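You operate a simulated robot arm through the tools that you are given. There is no shell and no other tool. Be economical: measure what you need, move in short steps, check, and stop when the job is done.

Carry out the task below with a simulated two-armed robot. There is one attempt and no reset: what you move stays moved.

## Task
Take the tube with green bands and put it on the top of the white cabinet. Put the red tube from the ledge of the cart on the top of the low grey cabinet. Open the right drawer of the grey bench, take the steel hex cap with a red top from the ledge of the cart and put it in the inside of the right drawer of the grey bench and shut the drawer again. Put the small red block with a green nut on the small white tray. Turn the left white knob to socket 25. Screw the cap back on the clear bottle with a blue cap. Fetch the long steel plug with a black band and stand it on the top of the yellow stand. The order is free. Set down upright: small red block with a green nut, long steel plug with a black band.

Only the result counts: the job must be done as asked and must still hold three seconds after the hand-in. Knocking over, shifting, dropping, spilling or breaking anything else fails it. Lids that push on must go on centred and level and be pressed home; caps that screw on are set level and turned clockwise until they are tight.

## Robot
Two 7-joint arms with two-finger parallel grippers on one trunk, on a base that drives. Base frame: it is fixed to the floor where the robot stands at the start and does not move with it; the origin is under the middle of the robot, x ahead of it, y to its left, z up; the surface under the hand at the start is at about z = 906. Units: mm, rad, N and s.
The left shoulder is at the start at [80, 131, 947], the right one opposite. With the tool pointing down near the work surface each hand reaches from about 380 to 840 mm from the robot's upright axis, wherever it stands, measured 20 degrees to its own side. Places, roughly: clear bottle with a blue cap (6x6x15 cm) [-1300, 6900, 900]; inside of the right drawer of the grey bench [4600, 2600, 700]; left white knob [-400, 4000, 1300]; long steel plug with a black band (3x4x11 cm) [-1700, 6800, 1000]; red tube (24x3x3 cm) [-200, 3500, 1000]; right drawer of the grey bench [4600, 2600, 700]; small red block with a green nut (6x4x6 cm) [1100, -1200, 900]; small white tray (13x10x3 cm) [-500, 3100, 1000]; steel hex cap with a red top (3x3x3 cm) [-100, 3300, 1000]; top of the low grey cabinet [2100, 2900, 300]; top of the white cabinet [200, 1900, 900]; top of the yellow stand [-800, 4800, 800]; tube with green bands (27x2x2 cm) [600, 0, 900]. Payload 1.57 kg a hand.
Tool frame (each hand has its own): the origin (TCP) lies between the finger pads and is the grasp point; the fingertips stand 30 mm ahead of it; z points along the fingers, y is the line along which they close. The gripper opens to 110 mm. The fingers are 24 mm wide and 12 mm thick; the gripper's body (48 by 112 mm) begins 78 mm behind the TCP.
Orientation is that of the tool frame in the base frame, as a unit quaternion [x, y, z, w]. With the fingers straight down and closing along the base's y, the tool's x points along the base's -x, its y along +y and its z along -z.

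## Interface
- The arms move only by the tool servo_tool. It takes "left_motion", "right_motion" or both (then of equal length, played together; a hand with none holds still); each is a list of rows, each an object (a shift or turn left out is 0, a gripper value left out holds the last) with "slide": the shift along the tool's x, y, z in mm, a list of three; "angular": the turn, a rotation vector about the tool's x, y, z in rad, a list of three; "fingers": the closure in counts, from 0 (fully open) to 255 (shut). In form: [{"slide": [x, y, z], "angular": [wx, wy, wz], "fingers": fingers}, ...]. A call has 1 to 8 rows; each row shifts and turns the commanded pose from where the row before left it, along the tool's axes as they then stand. Each row takes 0.2 s and may step no farther than 50 mm and 0.15 rad from the row before; otherwise, or with a gripper value out of range, the whole call is refused. Where a pose cannot be reached the arm comes as near as it can. A force on the tool above 40 N (or 10 N above the force at the start of the call, whichever is more), or a blocked arm, ends the call early, and 0.2 s more pass. Each finger travels about 108 mm/s and halts on what it meets, pressing with about 22 N; the grip force reading is that of the motor and also rises with nothing between the fingers. The clock runs only during rows and for 0.2 s after the last one: add rows that do not move to give the fingers time. It gives the time, the measured TCP pose, the force on the tool (base axes), the opening and the grip force at its end, in the units of the frame above (readings bear some noise), with the torque about the TCP (base axes, N m) and any sound that the robot's microphone picked up.
- Cameras (640 x 400 px; columns grow to the right, rows downward): "scene" is now at [-49.5, 3.2, 1429.3]; the picture's right is [0.04, -1.00, 0.00], its down [-0.49, -0.02, -0.87] and it looks along [0.87, 0.03, -0.49] (base axes); focal length 287 px, centre (320, 200). "left" rides on the left gripper at [70, -16, -141] in its tool frame; the picture's right is [0.23, 0.97, 0.00], its down [-0.85, 0.20, -0.48] and it looks along [-0.47, 0.11, 0.88] (tool axes); focal length 222 px, centre (320, 200). "right" rides on the right gripper at [70, 16, -141] in its tool frame; the picture's right is [-0.23, 0.97, 0.00], its down [-0.86, -0.20, -0.48] and it looks along [-0.47, -0.11, 0.88] (tool axes); focal length 222 px, centre (320, 200). There is no depth. A picture from a camera that has moved, and an enlarged one, comes with that camera's place and axes in the base frame and with its lens.
- camera(camera): a new picture of that camera. The clock stands still meanwhile.
- drive_base(legs): drives the robot by 1 to 6 legs, each [ahead, left, turn to the left] in mm, mm and rad, along the robot's own axes; the way and the turn of a leg run together, so that a leg with both is an arc; at most 1500 mm and 3.142 rad a leg. The arms and the cameras ride along, it lands a little off, and it stops where it bumps. It gives what a move gives.
- head_to(pan, tilt): turns the head with the scene camera to pan (to the left, within 1.902 rad either way) and tilt (down, from -0.506 to 1.204), counted from straight ahead of the robot. It gives what a move gives.
- enlarge(camera, box): a new picture of the part [left, top, right, bottom] of that camera's present view, enlarged. The clock stands still meanwhile.
- hand_in(): hands the job in; it is judged then, once.

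Go step by step. Nothing tells you exact positions but the pictures and the camera data: compare them with the known pose of the tool, close in by small moves and look again before you grip or let go. The budget is 207 turns and 210 pictures, counting those below and the enlarged ones. Unless the task says otherwise, let go and move clear before handing in.

The tools are called as name(argument=value, ...) on one line, values as JSON. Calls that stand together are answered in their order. servo_tool: Moves the arms, as the interface text tells. Its arguments: {"type":"object","properties":{"left_motion":{"type":"array","items":{"type":"object","properties":{"slide":{"type":"array","items":{"type":"number"}},"angular":{"type":"array","items":{"type":"number"}},"fingers":{"type":"number"}}}},"right_motion":{"type":"array","items":{"type":"object","properties":{"slide":{"type":"array","items":{"type":"number"}},"angular":{"type":"array","items":{"type":"number"}},"fingers":{"type":"number"}}}}},"required":[]} The other tools are called the same way: drive_base (legs) drives the base; head_to (pan, tilt) turns the head that bears the scene camera; camera (camera) takes a picture; enlarge (camera, box) takes an enlarged picture of a part of a camera's view; hand_in () hands the job in.

At the start:

```text
t: 0.0
left_eef_pos: [628.3, 289.5, 1171.0]
left_tcp_rot: [0.001, 1.0, -0.001, 0.0]
left_contact_force: [-0.5, -0.6, 0.3]
left_ft_torque: [0.01, 0.01, 0.0]
left_width: 110.1
left_gripper_force: 0.0
right_eef_pos: [603.6, -280.2, 1135.3]
right_tcp_rot: [0.0, 1.0, 0.001, 0.0]
right_contact_force: [-0.6, 0.0, 0.1]
right_ft_torque: [0.0, 0.01, 0.03]
right_width: 110.0
right_gripper_force: 0.1
robot x, y, heading: [1.7, 0.9, -0.002]
head pan, tilt: [0.035, 0.515]
```

scene: 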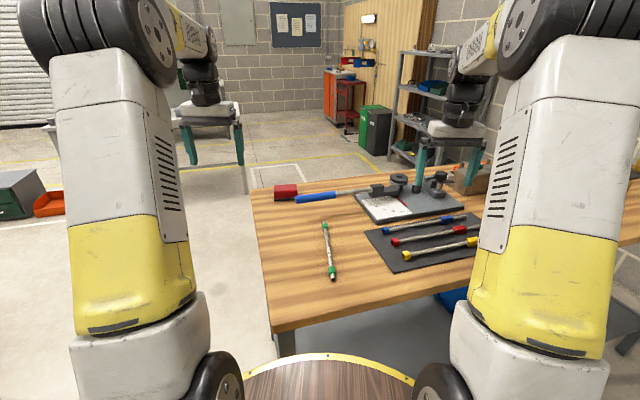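
right: 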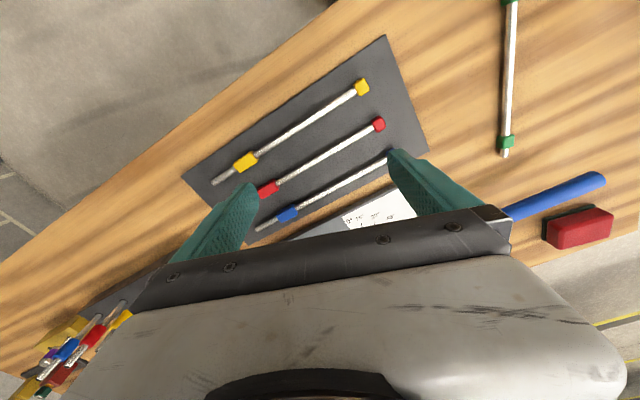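
left: 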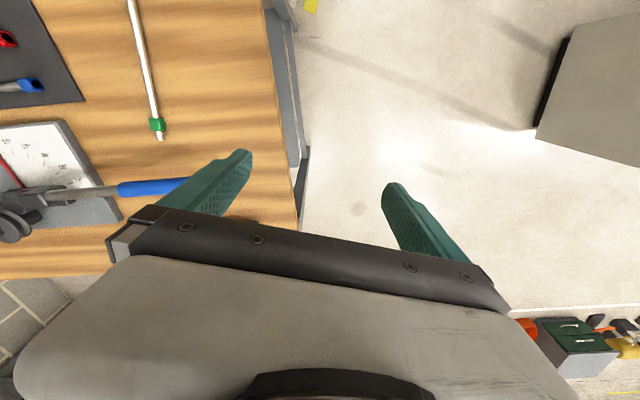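

The green-banded tube lies on the wooden bench from about (703, 16) to (473, -11), nearly along x. I'll bring the left hand over its middle and look again.

servo_tool(left_motion=[{"slide": [6, -41, 20]}, {"slide": [6, -41, 20]}, {"slide": [6, -41, 20]}, {"slide": [5, -41, 20]}, {"slide": [5, -41, 20]}, {"slide": [5, -41, 20]}, {"slide": [5, -40, 20]}, {"angular": [0, 0, -0.117]}])

camera(camera="left")

camera(camera="scene")

```text
t: 1.8
left_eef_pos: [589.4, 3.5, 1030.3]
left_tcp_rot: [-0.058, 0.998, 0.0, 0.001]
left_contact_force: [-0.3, -0.2, 0.3]
left_ft_torque: [0.02, -0.02, 0.02]
left_width: 109.9
left_gripper_force: 0.1
right_eef_pos: [603.2, -280.6, 1136.1]
right_tcp_rot: [0.001, 1.0, 0.0, 0.0]
right_contact_force: [-0.1, 0.5, 0.4]
right_ft_torque: [-0.01, 0.03, 0.01]
right_width: 110.1
right_gripper_force: 0.0
robot x, y, heading: [-1.4, -4.0, -0.001]
head pan, tilt: [0.035, 0.515]
```

```text
206 pictures are left
camera left: at [522.2, -21.8, 1171.7], right [-0.34, 0.94, 0.0], down [0.83, 0.3, 0.48], along [0.45, 0.16, -0.88], focal length 222 px, centre (320, 200)
```

left: 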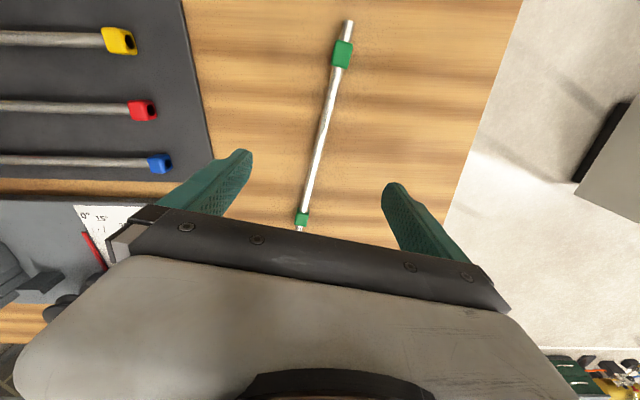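

```text
205 pictures are left
camera scene: at [-49.5, 3.2, 1429.3], right [0.04, -1.0, 0.0], down [-0.49, -0.02, -0.87], along [0.87, 0.03, -0.49], focal length 287 px, centre (320, 200)
```

scene: 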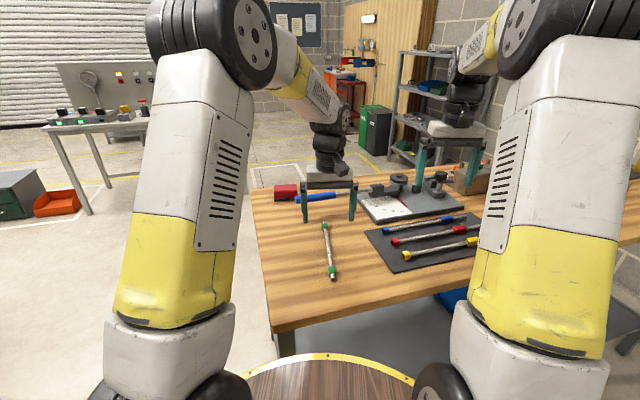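

The tube runs straight between the fingers, with its middle near (591, 1). I'll lower the hand and grip it.

servo_tool(left_motion=[{"slide": [0, -2.5, 45]}, {"slide": [0, 0, 35]}, {"slide": [0, 0, 10]}, {"fingers": 255}, {}, {}, {}])

camera(camera="left")

```text
t: 3.4
left_eef_pos: [590.2, 1.2, 941.2]
left_tcp_rot: [-0.058, 0.998, 0.0, 0.0]
left_contact_force: [0.2, -0.4, -0.3]
left_ft_torque: [0.02, 0.02, -0.02]
left_width: 10.4
left_gripper_force: 22.4
right_eef_pos: [604.2, -280.4, 1135.0]
right_tcp_rot: [0.0, 1.0, 0.0, 0.0]
right_contact_force: [0.0, 0.6, -0.4]
right_ft_torque: [0.0, -0.02, 0.02]
right_width: 110.1
right_gripper_force: 0.1
robot x, y, heading: [-1.6, -0.9, -0.003]
head pan, tilt: [0.035, 0.515]
```

```text
204 pictures are left
camera left: at [522.6, -24.3, 1082.9], right [-0.34, 0.94, 0.0], down [0.83, 0.3, 0.48], along [0.45, 0.16, -0.88], focal length 222 px, centre (320, 200)
```

left: 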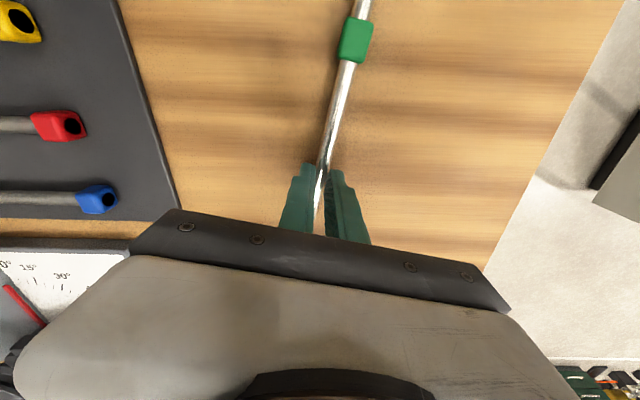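

The tube is gripped at 10.4 mm. I'll lift it and look around to plan the drive.

servo_tool(left_motion=[{"slide": [0, 0, -40]}, {"slide": [0, 0, -50]}, {"slide": [0, 0, -50]}, {"slide": [10, 30, -50]}, {"slide": [10, 40, -20]}, {"slide": [10, 40, 0]}])

head_to(pan=-0.9, tilt=0.4)

camera(camera="scene")

head_to(pan=1.4, tilt=0.4)

camera(camera="scene")

```text
refused: row 4 steps farther than a row can; nothing moved
```

```text
t: 4.6
left_eef_pos: [590.1, 0.6, 941.2]
left_tcp_rot: [-0.058, 0.998, 0.0, -0.001]
left_contact_force: [-0.3, 0.3, 0.2]
left_ft_torque: [0.01, 0.0, -0.04]
left_width: 10.3
left_gripper_force: 22.0
right_eef_pos: [602.7, -280.4, 1135.4]
right_tcp_rot: [0.0, 1.0, 0.0, 0.0]
right_contact_force: [0.3, 0.2, -0.4]
right_ft_torque: [0.04, -0.01, 0.01]
right_width: 110.1
right_gripper_force: 0.0
robot x, y, heading: [2.0, -1.9, -0.0]
head pan, tilt: [-0.901, 0.4]
```

```text
203 pictures are left
camera scene: at [-82.5, -72.6, 1439.9], right [-0.78, -0.62, 0.0], down [-0.24, 0.3, -0.92], along [0.57, -0.72, -0.39], focal length 287 px, centre (320, 200)
```

scene: 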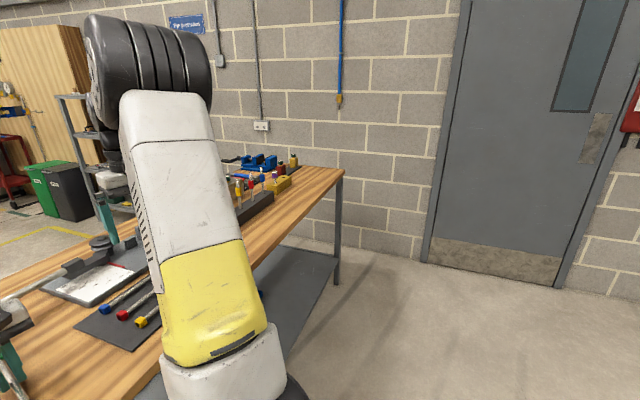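

```text
t: 6.8
left_eef_pos: [591.4, 0.7, 941.4]
left_tcp_rot: [-0.058, 0.998, 0.0, 0.0]
left_contact_force: [-0.7, 0.1, 4.9]
left_ft_torque: [0.02, 0.06, -0.01]
left_width: 10.0
left_gripper_force: 21.7
right_eef_pos: [604.0, -279.8, 1135.1]
right_tcp_rot: [0.0, 1.0, 0.001, 0.0]
right_contact_force: [0.2, 0.0, 0.3]
right_ft_torque: [-0.04, 0.01, -0.01]
right_width: 109.8
right_gripper_force: 0.1
robot x, y, heading: [1.2, -0.5, 0.004]
head pan, tilt: [1.4, 0.4]
```

```text
202 pictures are left
camera scene: at [-124.4, 91.2, 1439.9], right [0.99, -0.17, 0.0], down [-0.07, -0.38, -0.92], along [0.16, 0.91, -0.39], focal length 287 px, centre (320, 200)
```

scene: 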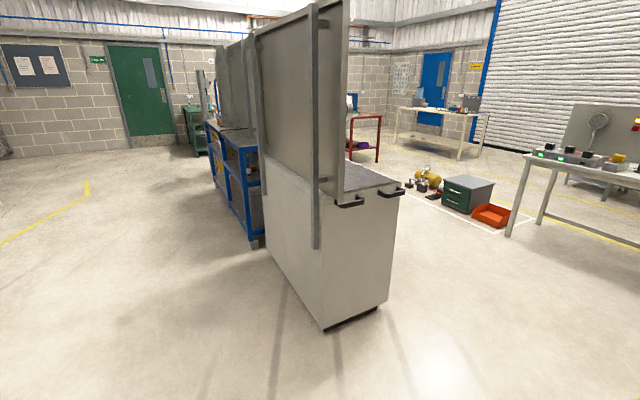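

Row 4 was too long, so nothing was lifted. I'll lift the tube now, then take the red block from the far right end of this bench with the right hand; the bench edge runs about 17° skewed.

servo_tool(left_motion=[{"slide": [0, 0, -30]}, {"slide": [0, 0, -45]}, {"slide": [0, 0, -45]}, {"slide": [20, 0, -45]}, {"slide": [20, 30, -20]}, {"slide": [20, 40, 0]}, {"slide": [20, 40, 0]}, {"slide": [0, 40, 0]}])

drive_base(legs=[[-250, 0, 0], [0, 0, 0.294], [0, -1250, 0]])

head_to(pan=-0.2, tilt=0.55)

camera(camera="scene")

camera(camera="right")

```text
t: 8.6
left_eef_pos: [495.4, 140.5, 1125.0]
left_tcp_rot: [-0.058, 0.998, 0.0, 0.0]
left_contact_force: [-0.1, 0.0, 0.0]
left_ft_torque: [-0.01, -0.02, -0.01]
left_width: 0.0
left_gripper_force: 21.6
right_eef_pos: [603.1, -279.8, 1135.4]
right_tcp_rot: [-0.001, 1.0, 0.001, 0.0]
right_contact_force: [-0.3, -0.8, -1.1]
right_ft_torque: [0.03, 0.02, 0.01]
right_width: 109.9
right_gripper_force: 0.0
robot x, y, heading: [2.3, 0.9, -0.002]
head pan, tilt: [1.4, 0.4]
```

```text
t: 17.3
left_eef_pos: [548.4, -943.2, 1126.5]
left_tcp_rot: [-0.2, 0.98, 0.0, 0.0]
left_contact_force: [-0.3, -0.8, -0.8]
left_ft_torque: [-0.02, 0.01, -0.01]
left_width: 0.0
left_gripper_force: 20.8
right_eef_pos: [770.4, -1316.9, 1135.3]
right_tcp_rot: [-0.142, 0.99, 0.0, 0.0]
right_contact_force: [0.2, -0.9, 0.8]
right_ft_torque: [0.01, 0.01, -0.03]
right_width: 109.8
right_gripper_force: 0.0
robot x, y, heading: [111.3, -1217.8, 0.289]
head pan, tilt: [1.4, 0.4]
```

```text
t: 18.9
left_eef_pos: [549.2, -944.1, 1124.9]
left_tcp_rot: [-0.201, 0.98, 0.0, 0.0]
left_contact_force: [0.5, 0.6, 0.5]
left_ft_torque: [-0.01, -0.02, 0.04]
left_width: 0.0
left_gripper_force: 21.7
right_eef_pos: [770.8, -1318.2, 1134.8]
right_tcp_rot: [-0.141, 0.99, 0.0, 0.0]
right_contact_force: [0.3, 0.1, -0.3]
right_ft_torque: [-0.05, 0.0, 0.01]
right_width: 110.0
right_gripper_force: 0.1
robot x, y, heading: [112.9, -1220.0, 0.286]
head pan, tilt: [-0.201, 0.55]
```

```text
201 pictures are left
camera scene: at [67.3, -1249.9, 1426.2], right [0.08, -1.0, 0.0], down [-0.52, -0.04, -0.85], along [0.85, 0.07, -0.52], focal length 287 px, centre (320, 200)
```

scene: 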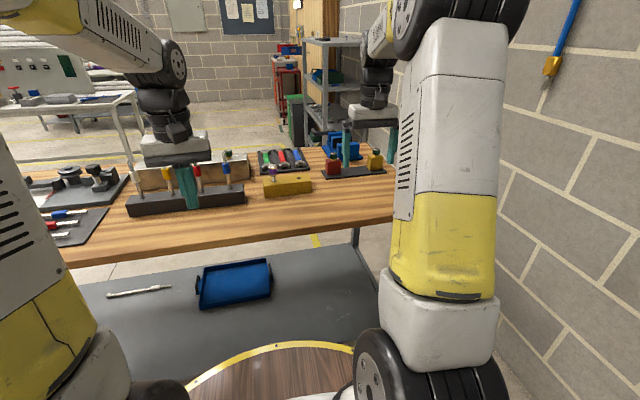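

```text
200 pictures are left
camera right: at [698.0, -1320.6, 1277.7], right [-0.06, 1.0, 0.0], down [0.88, 0.05, 0.48], along [0.48, 0.03, -0.88], focal length 222 px, centre (320, 200)
```

right: 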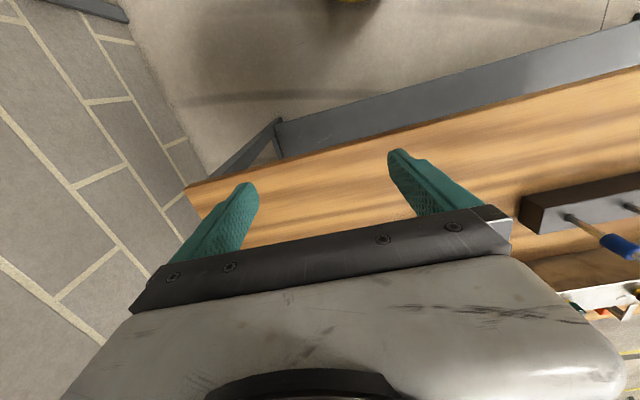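

The left gripper reads 0 mm: the tube slipped out at the lift. I'll check where it lies soon; first I'll find the red block here and check the shelf.

enlarge(camera="scene", box=[240, 130, 400, 230])

head_to(pan=0.6, tilt=0.55)

camera(camera="scene")

```text
4.00 times, centred on (320, 180) of scene
camera zoom: at [67.3, -1249.9, 1426.2], right [0.08, -1.0, 0.0], down [-0.52, -0.04, -0.85], along [0.85, 0.07, -0.52], focal length 1147 px, centre (320, 280)
```

zoom: 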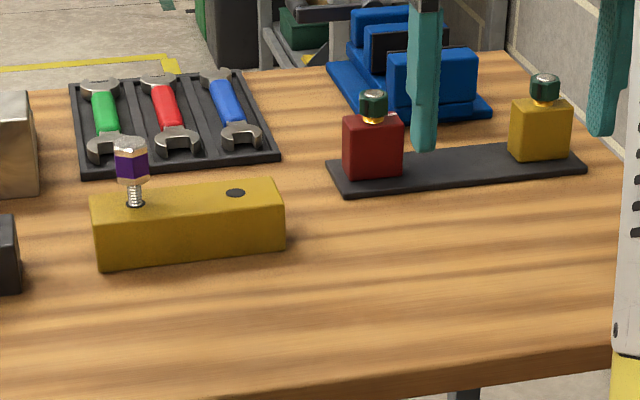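

```text
t: 20.1
left_eef_pos: [548.9, -943.0, 1125.6]
left_tcp_rot: [-0.2, 0.98, 0.0, 0.0]
left_contact_force: [-0.5, -0.1, -0.6]
left_ft_torque: [-0.02, -0.01, -0.01]
left_width: 0.0
left_gripper_force: 21.0
right_eef_pos: [770.5, -1318.5, 1136.0]
right_tcp_rot: [-0.141, 0.99, 0.0, 0.0]
right_contact_force: [0.1, -0.1, 0.3]
right_ft_torque: [-0.02, -0.01, 0.02]
right_width: 110.1
right_gripper_force: 0.1
robot x, y, heading: [114.7, -1221.0, 0.278]
head pan, tilt: [0.6, 0.55]
```

```text
198 pictures are left
camera scene: at [34.8, -1188.0, 1426.2], right [0.77, -0.63, 0.0], down [-0.33, -0.4, -0.85], along [0.54, 0.66, -0.52], focal length 287 px, centre (320, 200)
```

scene: 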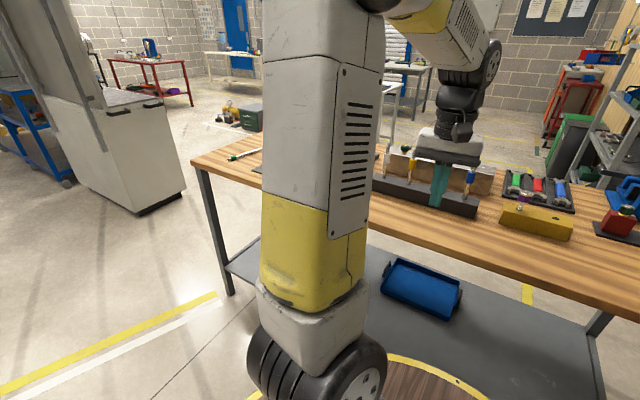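

The tube seems to be lying on the bench still. The red block sits at about (1117, -1215) on the black plate, so I'll drive closer and put the right hand above it.

enlarge(camera="scene", box=[190, 130, 290, 192])

drive_base(legs=[[270, 0, 0.01]])

head_to(pan=-0.3, tilt=0.6)

camera(camera="right")

camera(camera="scene")

```text
6.40 times, centred on (240, 161) of scene
camera zoom: at [34.8, -1188.0, 1426.2], right [0.77, -0.63, 0.0], down [-0.33, -0.4, -0.85], along [0.54, 0.66, -0.52], focal length 1835 px, centre (832, 450)
```

zoom: 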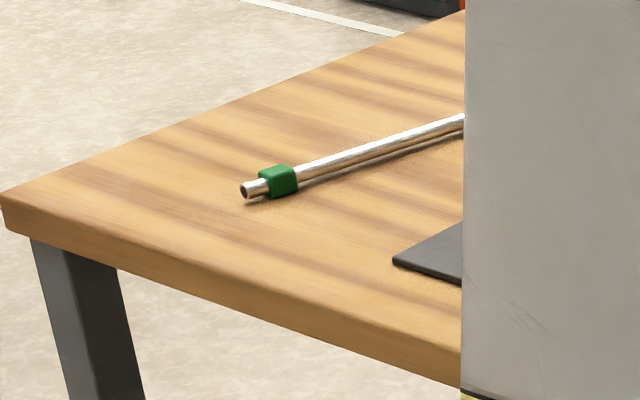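

```text
t: 22.0
left_eef_pos: [802.4, -861.0, 1124.9]
left_tcp_rot: [-0.206, 0.979, 0.0, 0.0]
left_contact_force: [0.6, -0.2, 0.3]
left_ft_torque: [0.01, -0.03, 0.0]
left_width: 0.2
left_gripper_force: 21.1
right_eef_pos: [1030.3, -1230.9, 1135.2]
right_tcp_rot: [-0.148, 0.989, 0.0, -0.001]
right_contact_force: [0.0, 0.3, 0.0]
right_ft_torque: [0.0, -0.04, 0.01]
right_width: 110.1
right_gripper_force: 0.0
robot x, y, heading: [368.9, -1140.8, 0.297]
head pan, tilt: [0.6, 0.55]
```

```text
t: 23.2
left_eef_pos: [802.9, -860.2, 1125.7]
left_tcp_rot: [-0.206, 0.978, -0.001, 0.0]
left_contact_force: [-0.2, -0.2, 0.4]
left_ft_torque: [0.0, 0.04, 0.02]
left_width: 0.1
left_gripper_force: 20.7
right_eef_pos: [1029.2, -1231.1, 1136.0]
right_tcp_rot: [-0.15, 0.989, 0.0, 0.0]
right_contact_force: [0.2, -0.5, 0.2]
right_ft_torque: [0.0, 0.0, -0.01]
right_width: 109.7
right_gripper_force: 0.0
robot x, y, heading: [372.1, -1138.9, 0.297]
head pan, tilt: [-0.3, 0.6]
```

```text
196 pictures are left
camera right: at [957.0, -1235.1, 1277.7], right [-0.07, 1.0, 0.0], down [0.88, 0.06, 0.48], along [0.48, 0.03, -0.88], focal length 222 px, centre (320, 200)
```

right: 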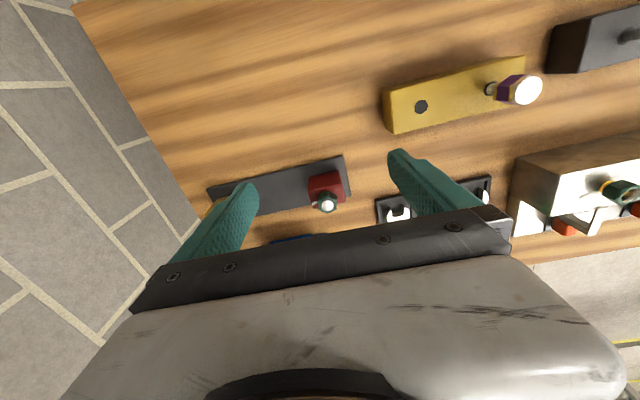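

```text
195 pictures are left
camera scene: at [324.5, -1182.1, 1421.6], right [0.0, -1.0, 0.0], down [-0.57, 0.0, -0.82], along [0.82, 0.0, -0.57], focal length 287 px, centre (320, 200)
```

scene: 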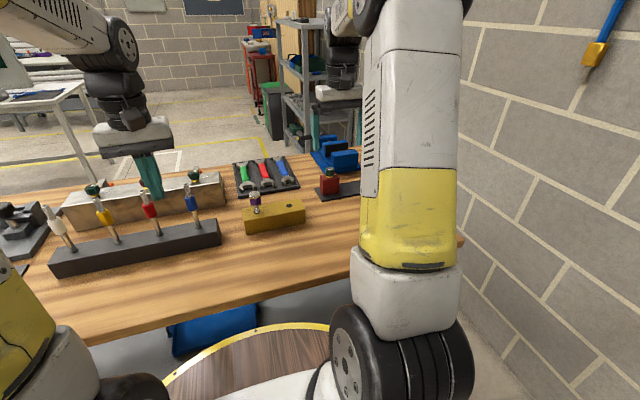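

I'll enlarge the right view to fix the block's place precisely.

enlarge(camera="right", box=[200, 130, 400, 255])

enlarge(camera="scene", box=[290, 140, 390, 202])

```text
3.20 times, centred on (300, 192) of right
camera zoom: at [957.0, -1235.1, 1277.7], right [-0.07, 1.0, 0.0], down [0.88, 0.06, 0.48], along [0.48, 0.03, -0.88], focal length 711 px, centre (384, 224)
```

zoom: 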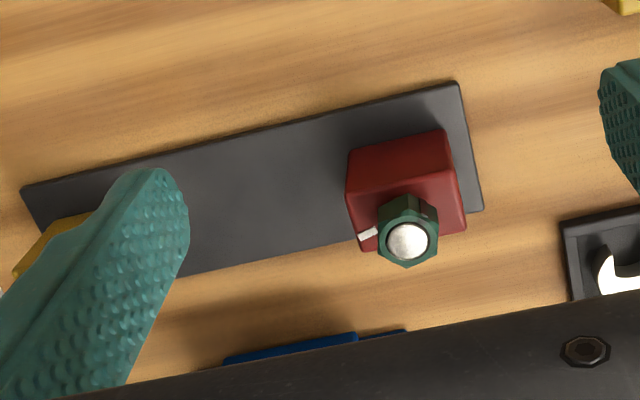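

```text
6.40 times, centred on (340, 171) of scene
camera zoom: at [324.5, -1182.1, 1421.6], right [0.0, -1.0, 0.0], down [-0.57, 0.0, -0.82], along [0.82, 0.0, -0.57], focal length 1835 px, centre (192, 386)
```

zoom: 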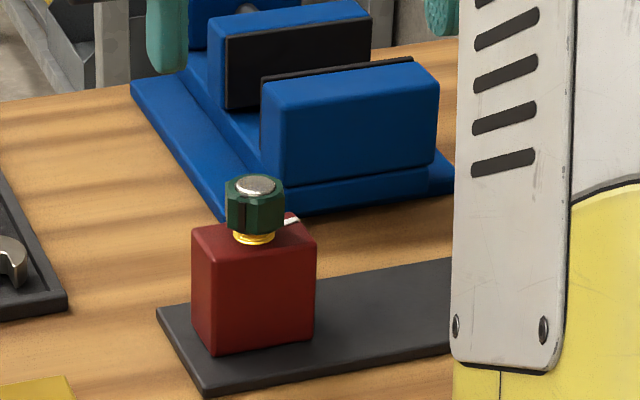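

The block's centre is at about (1118, -1213), with its bottom near z 915 and its top near 969. I'll move the right hand over it, check, then lower.

servo_tool(right_motion=[{"slide": [-45, -5, 0]}, {"slide": [-45, -4, 15]}, {"slide": [0, 0, 45]}])

camera(camera="right")

camera(camera="scene")

```text
t: 24.0
left_eef_pos: [803.3, -860.3, 1125.6]
left_tcp_rot: [-0.205, 0.979, -0.001, 0.0]
left_contact_force: [-0.7, -0.1, 0.3]
left_ft_torque: [-0.01, -0.03, -0.03]
left_width: 0.0
left_gripper_force: 21.7
right_eef_pos: [1117.5, -1213.7, 1076.8]
right_tcp_rot: [-0.149, 0.989, 0.0, 0.001]
right_contact_force: [-0.1, -0.5, 0.7]
right_ft_torque: [-0.01, 0.02, -0.01]
right_width: 109.9
right_gripper_force: 0.0
robot x, y, heading: [370.2, -1144.2, 0.3]
head pan, tilt: [-0.3, 0.6]
```

```text
192 pictures are left
camera right: at [1045.4, -1217.1, 1218.8], right [-0.07, 1.0, 0.0], down [0.88, 0.06, 0.48], along [0.48, 0.03, -0.88], focal length 222 px, centre (320, 200)
```

right: 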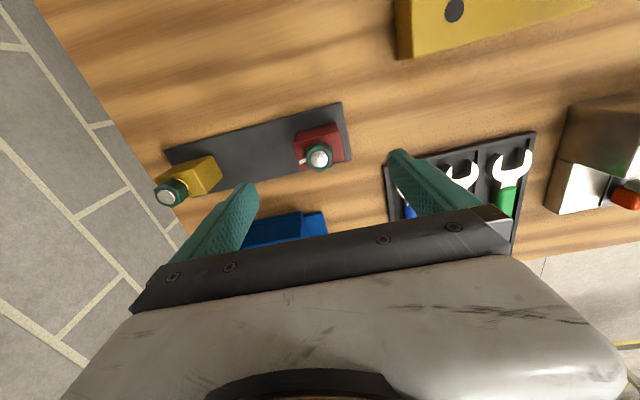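

```text
191 pictures are left
camera scene: at [324.3, -1182.1, 1421.6], right [0.0, -1.0, 0.0], down [-0.57, 0.0, -0.83], along [0.83, 0.0, -0.57], focal length 287 px, centre (320, 200)
```

scene: 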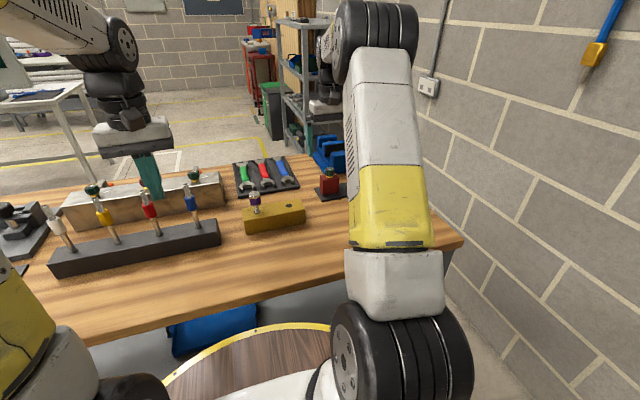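

The projection agrees with the estimate. I'll lower to z 950 and grip.

servo_tool(right_motion=[{"slide": [0, 0, 45]}, {"slide": [0, 0, 45]}, {"slide": [0, 0, 30]}, {"slide": [0, 0, 7], "fingers": 60}, {"fingers": 255}, {}, {}, {}])

camera(camera="right")

```text
t: 25.8
left_eef_pos: [802.7, -860.8, 1126.1]
left_tcp_rot: [-0.207, 0.978, 0.0, 0.0]
left_contact_force: [0.1, -0.1, -0.4]
left_ft_torque: [0.01, 0.03, 0.02]
left_width: 0.2
left_gripper_force: 21.5
right_eef_pos: [1117.1, -1213.6, 947.7]
right_tcp_rot: [-0.148, 0.989, 0.0, 0.0]
right_contact_force: [-0.3, 0.1, -0.7]
right_ft_torque: [-0.01, 0.0, -0.04]
right_width: 55.9
right_gripper_force: 22.6
robot x, y, heading: [372.4, -1140.8, 0.3]
head pan, tilt: [-0.3, 0.6]
```

```text
190 pictures are left
camera right: at [1045.4, -1217.7, 1090.1], right [-0.07, 1.0, 0.0], down [0.88, 0.06, 0.48], along [0.48, 0.03, -0.88], focal length 222 px, centre (320, 200)
```

right: 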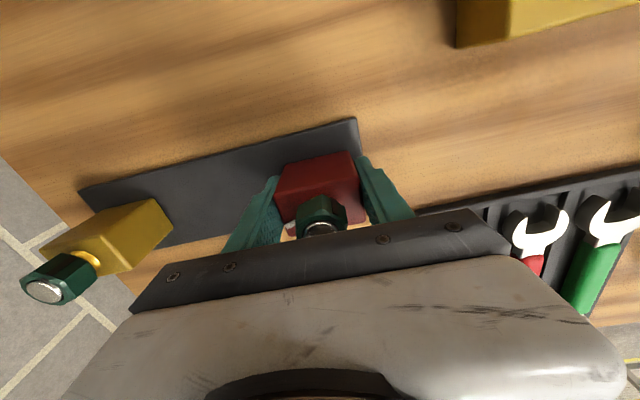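

Gripped at 55.9 mm. I'll lift slowly and verify, opening the left gripper too.

servo_tool(right_motion=[{"slide": [0, 0, -15]}, {"slide": [0, 0, -25]}, {"slide": [0, 0, -30]}, {"slide": [0, 0, -40]}, {"slide": [0, 0, -40]}, {"slide": [30, 0, -30]}, {"slide": [40, 0, 0]}, {"slide": [40, 0, 0]}], left_motion=[{"fingers": 0}, {}, {}, {}, {}, {}, {}, {}])

camera(camera="right")

```text
t: 27.6
left_eef_pos: [802.7, -861.9, 1125.2]
left_tcp_rot: [-0.206, 0.979, 0.0, 0.001]
left_contact_force: [0.1, -0.8, 0.7]
left_ft_torque: [0.0, 0.05, 0.0]
left_width: 110.2
left_gripper_force: 0.0
right_eef_pos: [1013.8, -1246.4, 1127.2]
right_tcp_rot: [-0.148, 0.989, -0.001, -0.001]
right_contact_force: [0.8, -0.3, -3.4]
right_ft_torque: [0.01, 0.07, 0.0]
right_width: 56.1
right_gripper_force: 22.4
robot x, y, heading: [370.4, -1139.8, 0.298]
head pan, tilt: [-0.3, 0.6]
```

```text
189 pictures are left
camera right: at [941.3, -1251.2, 1269.9], right [-0.07, 1.0, 0.0], down [0.88, 0.06, 0.48], along [0.48, 0.03, -0.88], focal length 222 px, centre (320, 200)
```

right: 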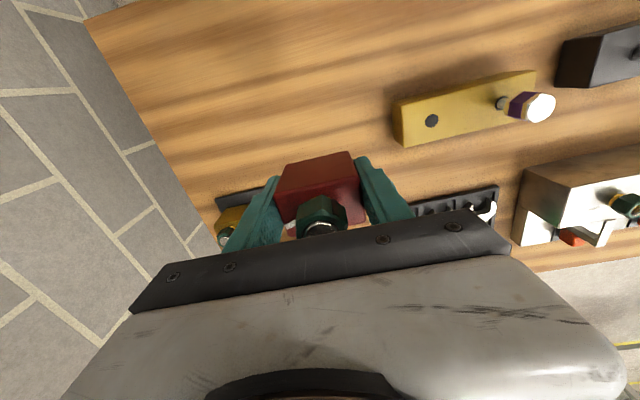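

The block is held securely. Next I'll back off and strafe left along the bench to retrieve the tube with the left hand.

drive_base(legs=[[-130, 0, 0], [0, 880, 0]])

head_to(pan=0.2, tilt=0.6)

camera(camera="scene")

camera(camera="left")

```text
t: 33.1
left_eef_pos: [429.2, -57.8, 1125.8]
left_tcp_rot: [-0.199, 0.98, 0.0, -0.001]
left_contact_force: [0.3, 0.2, -0.3]
left_ft_torque: [-0.02, -0.01, 0.02]
left_width: 110.1
left_gripper_force: 0.1
right_eef_pos: [634.4, -447.6, 1127.8]
right_tcp_rot: [-0.141, 0.99, -0.001, 0.0]
right_contact_force: [0.4, 0.2, -4.1]
right_ft_torque: [0.01, -0.01, -0.06]
right_width: 56.0
right_gripper_force: 21.8
robot x, y, heading: [-6.6, -333.7, 0.283]
head pan, tilt: [-0.3, 0.6]
```

```text
t: 34.1
left_eef_pos: [430.1, -57.6, 1124.9]
left_tcp_rot: [-0.198, 0.98, 0.001, 0.001]
left_contact_force: [0.8, 0.7, -1.0]
left_ft_torque: [0.0, 0.03, 0.0]
left_width: 109.9
left_gripper_force: 0.0
right_eef_pos: [634.3, -448.6, 1128.9]
right_tcp_rot: [-0.141, 0.99, 0.001, 0.0]
right_contact_force: [0.9, 0.0, -4.2]
right_ft_torque: [-0.01, -0.02, -0.02]
right_width: 55.9
right_gripper_force: 21.8
robot x, y, heading: [-8.2, -331.3, 0.285]
head pan, tilt: [0.201, 0.6]
```

```text
188 pictures are left
camera scene: at [-64.1, -329.7, 1421.6], right [0.46, -0.89, 0.0], down [-0.5, -0.26, -0.82], along [0.73, 0.38, -0.57], focal length 287 px, centre (320, 200)
```

scene: 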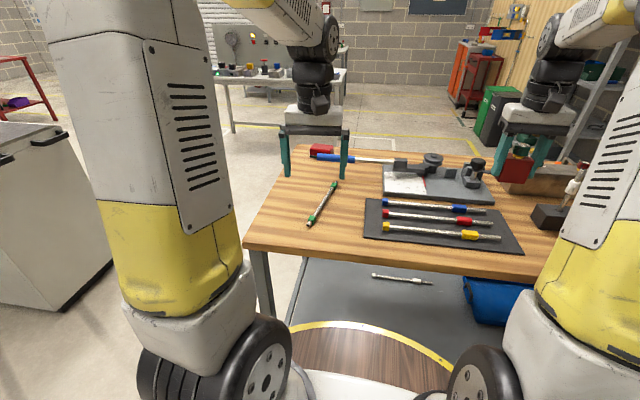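

```text
187 pictures are left
camera left: at [371.3, -101.1, 1267.8], right [-0.59, 0.81, 0.0], down [0.71, 0.52, 0.48], along [0.39, 0.28, -0.88], focal length 222 px, centre (320, 200)
```

left: 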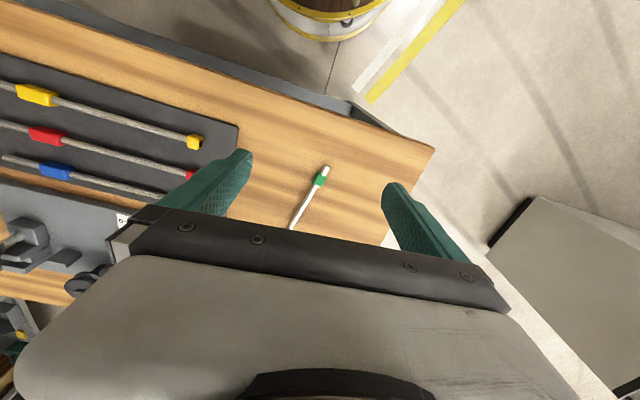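

The tube is where it was, with its middle at about (588, 0). I'll bring the left hand over it aligned, and this time grip a few millimetres lower.

servo_tool(left_motion=[{"slide": [-42, -2, 0]}, {"slide": [-42, -2, 0]}, {"slide": [-42, -2, 0]}, {"slide": [-42, -2, 0]}, {"angular": [0, 0, 0.137], "slide": [0, 0, 35]}, {"angular": [0, 0, 0.136], "slide": [0, 0, 45]}, {"slide": [0, 0, 45]}, {}])

camera(camera="left")

enlarge(camera="scene", box=[260, 110, 380, 235])

```text
t: 35.9
left_eef_pos: [586.5, 1.1, 998.8]
left_tcp_rot: [-0.062, 0.998, 0.0, 0.0]
left_contact_force: [-0.2, -1.2, -0.5]
left_ft_torque: [0.01, -0.01, 0.0]
left_width: 110.1
left_gripper_force: 0.0
right_eef_pos: [633.2, -447.2, 1128.4]
right_tcp_rot: [-0.141, 0.99, 0.0, 0.0]
right_contact_force: [0.3, -0.1, -2.7]
right_ft_torque: [0.02, 0.01, -0.01]
right_width: 55.9
right_gripper_force: 22.5
robot x, y, heading: [-8.2, -331.3, 0.28]
head pan, tilt: [0.201, 0.6]
```

```text
186 pictures are left
camera left: at [519.3, -24.8, 1140.7], right [-0.35, 0.94, 0.0], down [0.82, 0.31, 0.48], along [0.45, 0.17, -0.88], focal length 222 px, centre (320, 200)
```

left: 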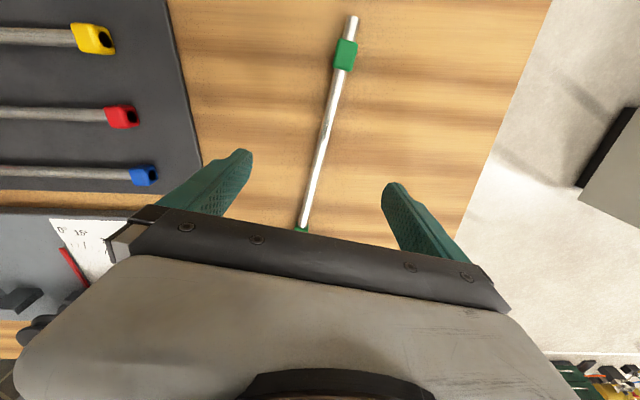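

```text
3.20 times, centred on (320, 172) of scene
camera zoom: at [-64.1, -329.6, 1421.6], right [0.46, -0.89, 0.0], down [-0.5, -0.26, -0.82], along [0.73, 0.38, -0.57], focal length 918 px, centre (320, 288)
```

zoom: 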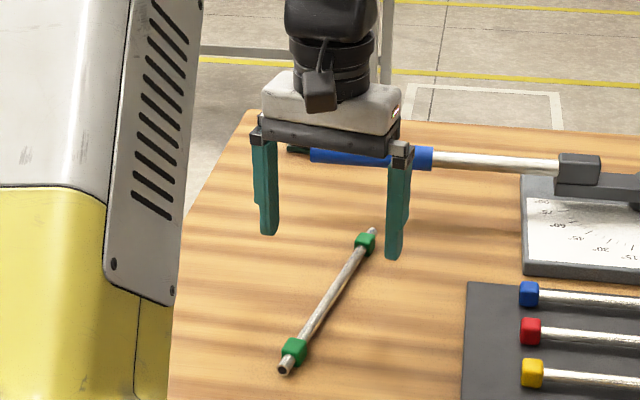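

Aligned. I'll lower to about z 937 so the fingertips nearly touch the bench, watching the force.

servo_tool(left_motion=[{"slide": [0, -3, 40]}, {"slide": [0, 0, 16]}, {"slide": [0, 0, 3]}, {"slide": [0, 0, 2]}])

```text
t: 36.9
left_eef_pos: [586.8, -2.8, 940.5]
left_tcp_rot: [-0.064, 0.998, 0.0, 0.0]
left_contact_force: [0.0, 0.2, -0.6]
left_ft_torque: [0.01, -0.01, 0.02]
left_width: 110.0
left_gripper_force: 0.0
right_eef_pos: [634.2, -448.0, 1127.0]
right_tcp_rot: [-0.141, 0.99, -0.001, 0.0]
right_contact_force: [0.2, -0.3, -4.2]
right_ft_torque: [-0.03, 0.02, -0.02]
right_width: 56.1
right_gripper_force: 21.3
robot x, y, heading: [-4.8, -330.8, 0.28]
head pan, tilt: [0.201, 0.6]
```

servo_tool(left_motion=[{"slide": [0, 0, 2]}, {"slide": [0, 0, 2]}, {}])

```text
t: 37.7
left_eef_pos: [587.1, -2.6, 935.2]
left_tcp_rot: [-0.063, 0.998, 0.0, 0.0]
left_contact_force: [0.3, 0.1, -0.2]
left_ft_torque: [-0.01, 0.0, 0.04]
left_width: 110.1
left_gripper_force: 0.1
right_eef_pos: [634.1, -447.0, 1126.9]
right_tcp_rot: [-0.141, 0.99, 0.0, 0.0]
right_contact_force: [0.6, -0.3, -4.1]
right_ft_torque: [0.0, -0.01, -0.01]
right_width: 55.9
right_gripper_force: 22.3
robot x, y, heading: [-8.1, -334.5, 0.28]
head pan, tilt: [0.201, 0.6]
```

There's no contact yet, so the bench is a bit lower than thought. I'll go down a little more, then close.

servo_tool(left_motion=[{"slide": [0, 0, 2]}, {"slide": [0, 0, 2]}, {}])

```text
t: 38.5
left_eef_pos: [587.2, -3.4, 932.0]
left_tcp_rot: [-0.064, 0.998, 0.0, 0.0]
left_contact_force: [-0.1, 0.6, -0.4]
left_ft_torque: [0.03, -0.02, 0.0]
left_width: 110.0
left_gripper_force: 0.0
right_eef_pos: [633.7, -446.9, 1127.2]
right_tcp_rot: [-0.14, 0.99, 0.0, 0.0]
right_contact_force: [-0.4, -0.4, -4.2]
right_ft_torque: [-0.02, 0.03, 0.0]
right_width: 55.9
right_gripper_force: 21.5
robot x, y, heading: [-4.6, -330.3, 0.282]
head pan, tilt: [0.201, 0.6]
```

servo_tool(left_motion=[{"slide": [0, 0, 2]}, {"slide": [0, 0, 2]}, {"fingers": 255}, {}, {}, {}, {}])

camera(camera="left")

```text
t: 39.5
left_eef_pos: [588.7, -3.7, 931.1]
left_tcp_rot: [-0.064, 0.998, 0.0, 0.002]
left_contact_force: [0.3, 1.4, 7.2]
left_ft_torque: [-0.03, 0.49, 0.01]
left_width: 11.2
left_gripper_force: 22.1
right_eef_pos: [633.0, -448.2, 1128.0]
right_tcp_rot: [-0.141, 0.99, 0.0, -0.001]
right_contact_force: [-1.1, 0.6, -3.1]
right_ft_torque: [0.02, 0.04, -0.05]
right_width: 55.7
right_gripper_force: 21.5
robot x, y, heading: [-9.8, -331.8, 0.283]
head pan, tilt: [0.201, 0.6]
stopped in row 5 (left hand): the force on the tool passed its limit at 101 N (the readings are from after the stop); the commanded pose is now the measured one
```

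```text
184 pictures are left
camera left: at [521.1, -29.6, 1072.0], right [-0.35, 0.94, 0.0], down [0.82, 0.31, 0.48], along [0.45, 0.17, -0.88], focal length 222 px, centre (320, 200)
```

left: 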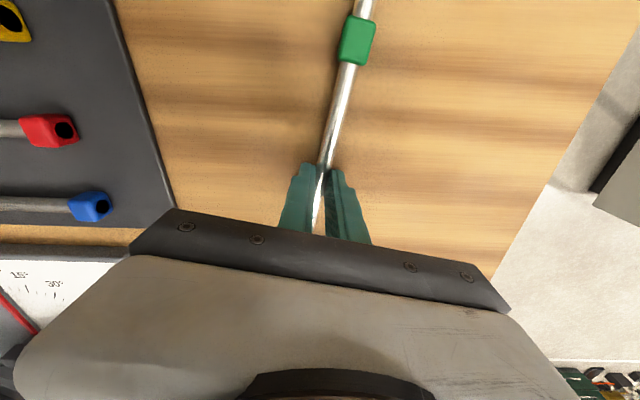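

Gripped, with the fingertips right at the bench. I'll lift gently and check the width.

servo_tool(left_motion=[{}, {"slide": [0, 0, -6]}, {"slide": [0, 0, -10]}, {"slide": [0, 0, -15]}, {"slide": [0, 0, -20]}, {"slide": [0, 0, -20]}])

camera(camera="left")

```text
t: 40.9
left_eef_pos: [589.3, -3.7, 1002.4]
left_tcp_rot: [-0.062, 0.998, 0.0, 0.002]
left_contact_force: [0.7, 0.2, -0.4]
left_ft_torque: [0.01, 0.06, -0.05]
left_width: 11.4
left_gripper_force: 21.9
right_eef_pos: [634.1, -449.2, 1127.6]
right_tcp_rot: [-0.14, 0.99, 0.001, 0.0]
right_contact_force: [0.9, 0.4, -3.4]
right_ft_torque: [-0.04, 0.0, 0.01]
right_width: 55.8
right_gripper_force: 21.8
robot x, y, heading: [-3.9, -330.2, 0.281]
head pan, tilt: [0.201, 0.6]
```

```text
183 pictures are left
camera left: at [521.1, -29.5, 1143.3], right [-0.35, 0.94, 0.0], down [0.82, 0.31, 0.48], along [0.45, 0.17, -0.88], focal length 222 px, centre (320, 200)
```

left: 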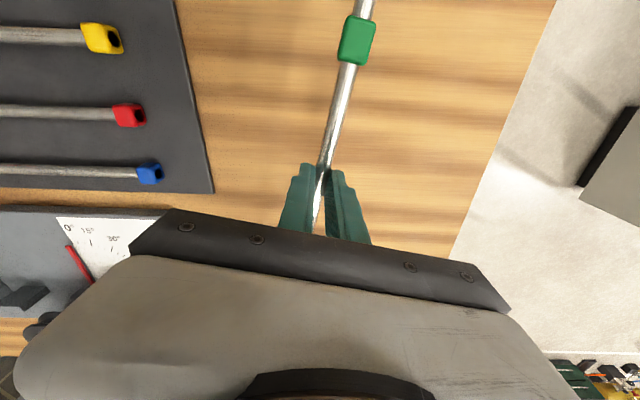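

The tube is firmly held now. I'll raise it to carrying height and drive around to the near end of the white cabinet, staying short of it to look.

servo_tool(left_motion=[{"slide": [0, 0, -40]}, {"slide": [0, 0, -40]}, {"slide": [0, 0, -45]}, {"slide": [40, 0, 0]}, {"slide": [40, 0, 0]}, {"slide": [0, 0, 0]}])

drive_base(legs=[[-60, 0, 0], [0, 0, 1.62], [900, 0, 0], [0, -960, 0]])

head_to(pan=0.0, tilt=0.5)

camera(camera="scene")

camera(camera="left")

```text
t: 42.3
left_eef_pos: [508.3, -13.7, 1125.9]
left_tcp_rot: [-0.063, 0.998, 0.001, 0.002]
left_contact_force: [-0.1, 0.2, -0.8]
left_ft_torque: [0.01, -0.01, -0.01]
left_width: 10.9
left_gripper_force: 21.9
right_eef_pos: [633.0, -448.4, 1127.8]
right_tcp_rot: [-0.14, 0.99, 0.0, 0.0]
right_contact_force: [-0.9, -0.8, -3.4]
right_ft_torque: [-0.06, 0.02, 0.01]
right_width: 55.6
right_gripper_force: 22.6
robot x, y, heading: [-10.5, -329.6, 0.283]
head pan, tilt: [0.201, 0.6]
```

```text
t: 54.0
left_eef_pos: [-307.7, 1136.2, 1124.9]
left_tcp_rot: [0.774, -0.633, -0.002, -0.002]
left_contact_force: [-1.3, 0.8, -1.2]
left_ft_torque: [0.01, 0.01, -0.03]
left_width: 11.2
left_gripper_force: 22.1
right_eef_pos: [95.3, 1288.1, 1126.1]
right_tcp_rot: [0.832, -0.554, -0.002, 0.004]
right_contact_force: [-0.3, -0.9, -3.6]
right_ft_torque: [0.03, 0.01, -0.01]
right_width: 55.9
right_gripper_force: 21.9
robot x, y, heading: [51.2, 646.6, 1.927]
head pan, tilt: [0.201, 0.6]
stopped in leg 4: the robot was blocked; the commanded pose is now the measured one
```

```text
t: 54.7
left_eef_pos: [-308.5, 1135.1, 1124.4]
left_tcp_rot: [0.774, -0.633, -0.001, -0.002]
left_contact_force: [-0.6, 0.0, -1.1]
left_ft_torque: [-0.02, 0.0, 0.01]
left_width: 10.9
left_gripper_force: 21.7
right_eef_pos: [95.4, 1289.7, 1127.0]
right_tcp_rot: [0.832, -0.555, -0.001, 0.005]
right_contact_force: [0.3, -0.7, -3.0]
right_ft_torque: [-0.03, -0.04, 0.04]
right_width: 55.9
right_gripper_force: 21.8
robot x, y, heading: [47.5, 644.9, 1.931]
head pan, tilt: [0.0, 0.499]
```

```text
182 pictures are left
camera scene: at [64.0, 599.1, 1430.7], right [0.94, 0.35, 0.0], down [0.17, -0.45, -0.88], along [-0.31, 0.82, -0.48], focal length 287 px, centre (320, 200)
```

scene: 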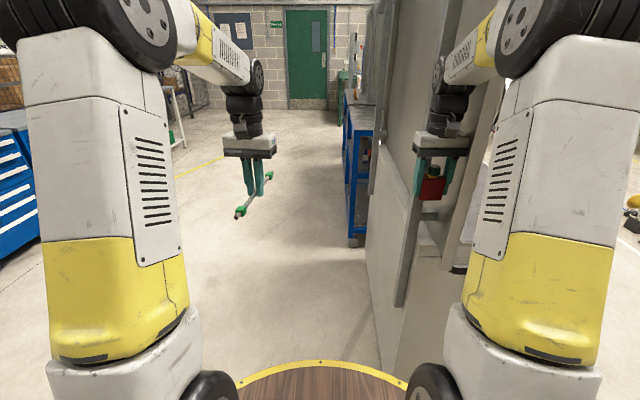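

```text
181 pictures are left
camera left: at [-277.9, 1068.7, 1266.8], right [-0.91, -0.42, 0.0], down [-0.37, 0.8, 0.48], along [-0.2, 0.44, -0.88], focal length 222 px, centre (320, 200)
```

left: 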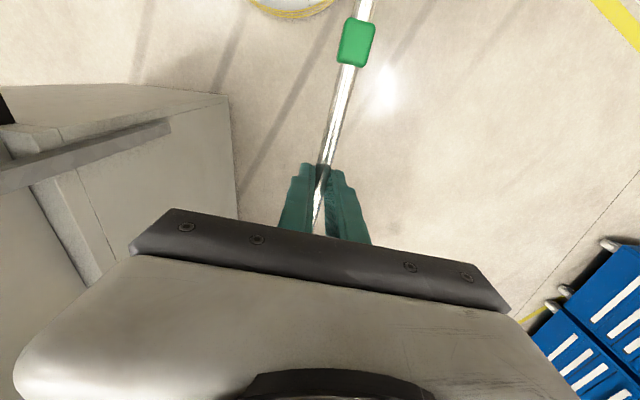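

The robot was stopped by the cabinet's panel at the right hand. I'll check the grip side, back off 200 mm, and move right to line up with the cabinet's end.

drive_base(legs=[[-200, 0, 0], [0, -700, 0]])

camera(camera="scene")

camera(camera="left")

camera(camera="right")

```text
t: 55.8
left_eef_pos: [-287.7, 1075.0, 1126.1]
left_tcp_rot: [0.775, -0.631, -0.001, -0.002]
left_contact_force: [0.4, 0.6, -0.7]
left_ft_torque: [0.0, -0.01, 0.01]
left_width: 10.9
left_gripper_force: 22.1
right_eef_pos: [107.1, 1239.1, 1127.7]
right_tcp_rot: [0.841, -0.54, -0.014, -0.004]
right_contact_force: [-5.4, 20.3, -4.5]
right_ft_torque: [-2.49, -0.65, 0.85]
right_width: 55.9
right_gripper_force: 22.1
robot x, y, heading: [69.6, 583.5, 1.936]
head pan, tilt: [0.0, 0.499]
stopped in leg 1: the force on the tool passed its limit at 175 N (the readings are from after the stop); the commanded pose is now the measured one
```

```text
180 pictures are left
camera scene: at [87.5, 541.2, 1430.8], right [0.93, 0.36, 0.0], down [0.17, -0.45, -0.88], along [-0.31, 0.82, -0.48], focal length 287 px, centre (320, 200)
```

scene: 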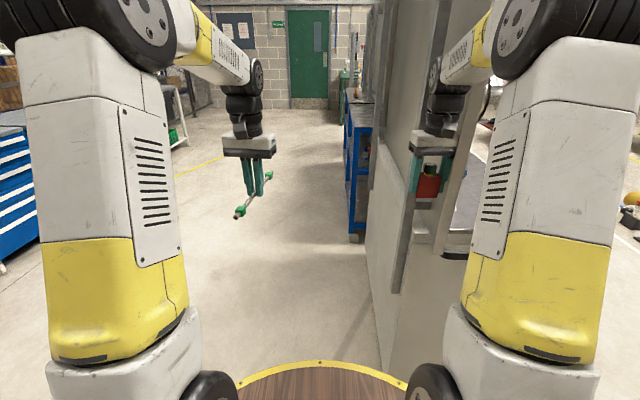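

```text
179 pictures are left
camera left: at [-257.1, 1008.3, 1267.0], right [-0.91, -0.42, 0.0], down [-0.37, 0.8, 0.48], along [-0.2, 0.44, -0.88], focal length 222 px, centre (320, 200)
```

left: 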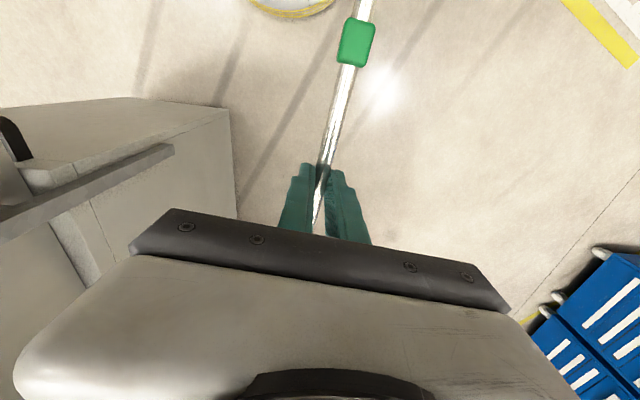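

```text
178 pictures are left
camera right: at [122.6, 1167.0, 1266.8], right [-0.98, -0.2, 0.01], down [-0.16, 0.85, 0.5], along [-0.11, 0.49, -0.87], focal length 222 px, centre (320, 200)
```

right: 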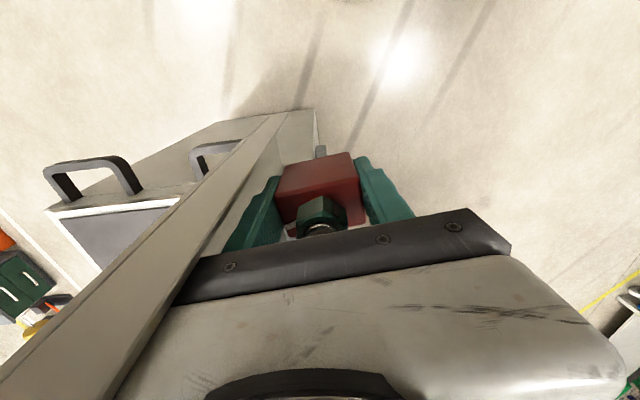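

The right gripper's end is caught on the panel's post, which stands on its +x side. I'll ease forward, strafe left away from it, then back off.

drive_base(legs=[[30, 0, 0], [0, 150, 0]])

camera(camera="right")

```text
t: 57.6
left_eef_pos: [-437.6, 1048.0, 1125.9]
left_tcp_rot: [0.776, -0.631, -0.001, -0.002]
left_contact_force: [-0.1, 0.3, -0.7]
left_ft_torque: [-0.01, 0.01, 0.0]
left_width: 11.1
left_gripper_force: 22.1
right_eef_pos: [-44.7, 1212.2, 1127.0]
right_tcp_rot: [0.841, -0.541, -0.014, -0.004]
right_contact_force: [-0.1, -0.3, -2.7]
right_ft_torque: [-0.02, 0.0, -0.02]
right_width: 56.0
right_gripper_force: 22.2
robot x, y, heading: [-79.4, 557.6, 1.934]
head pan, tilt: [0.0, 0.499]
```

```text
177 pictures are left
camera right: at [-27.7, 1140.2, 1267.8], right [-0.98, -0.2, 0.02], down [-0.16, 0.85, 0.5], along [-0.11, 0.49, -0.87], focal length 222 px, centre (320, 200)
```

right: 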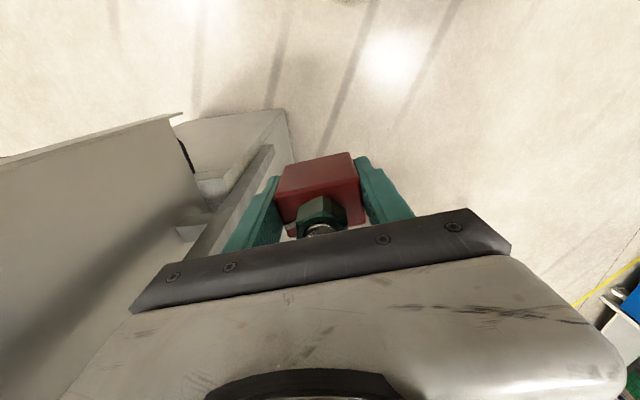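

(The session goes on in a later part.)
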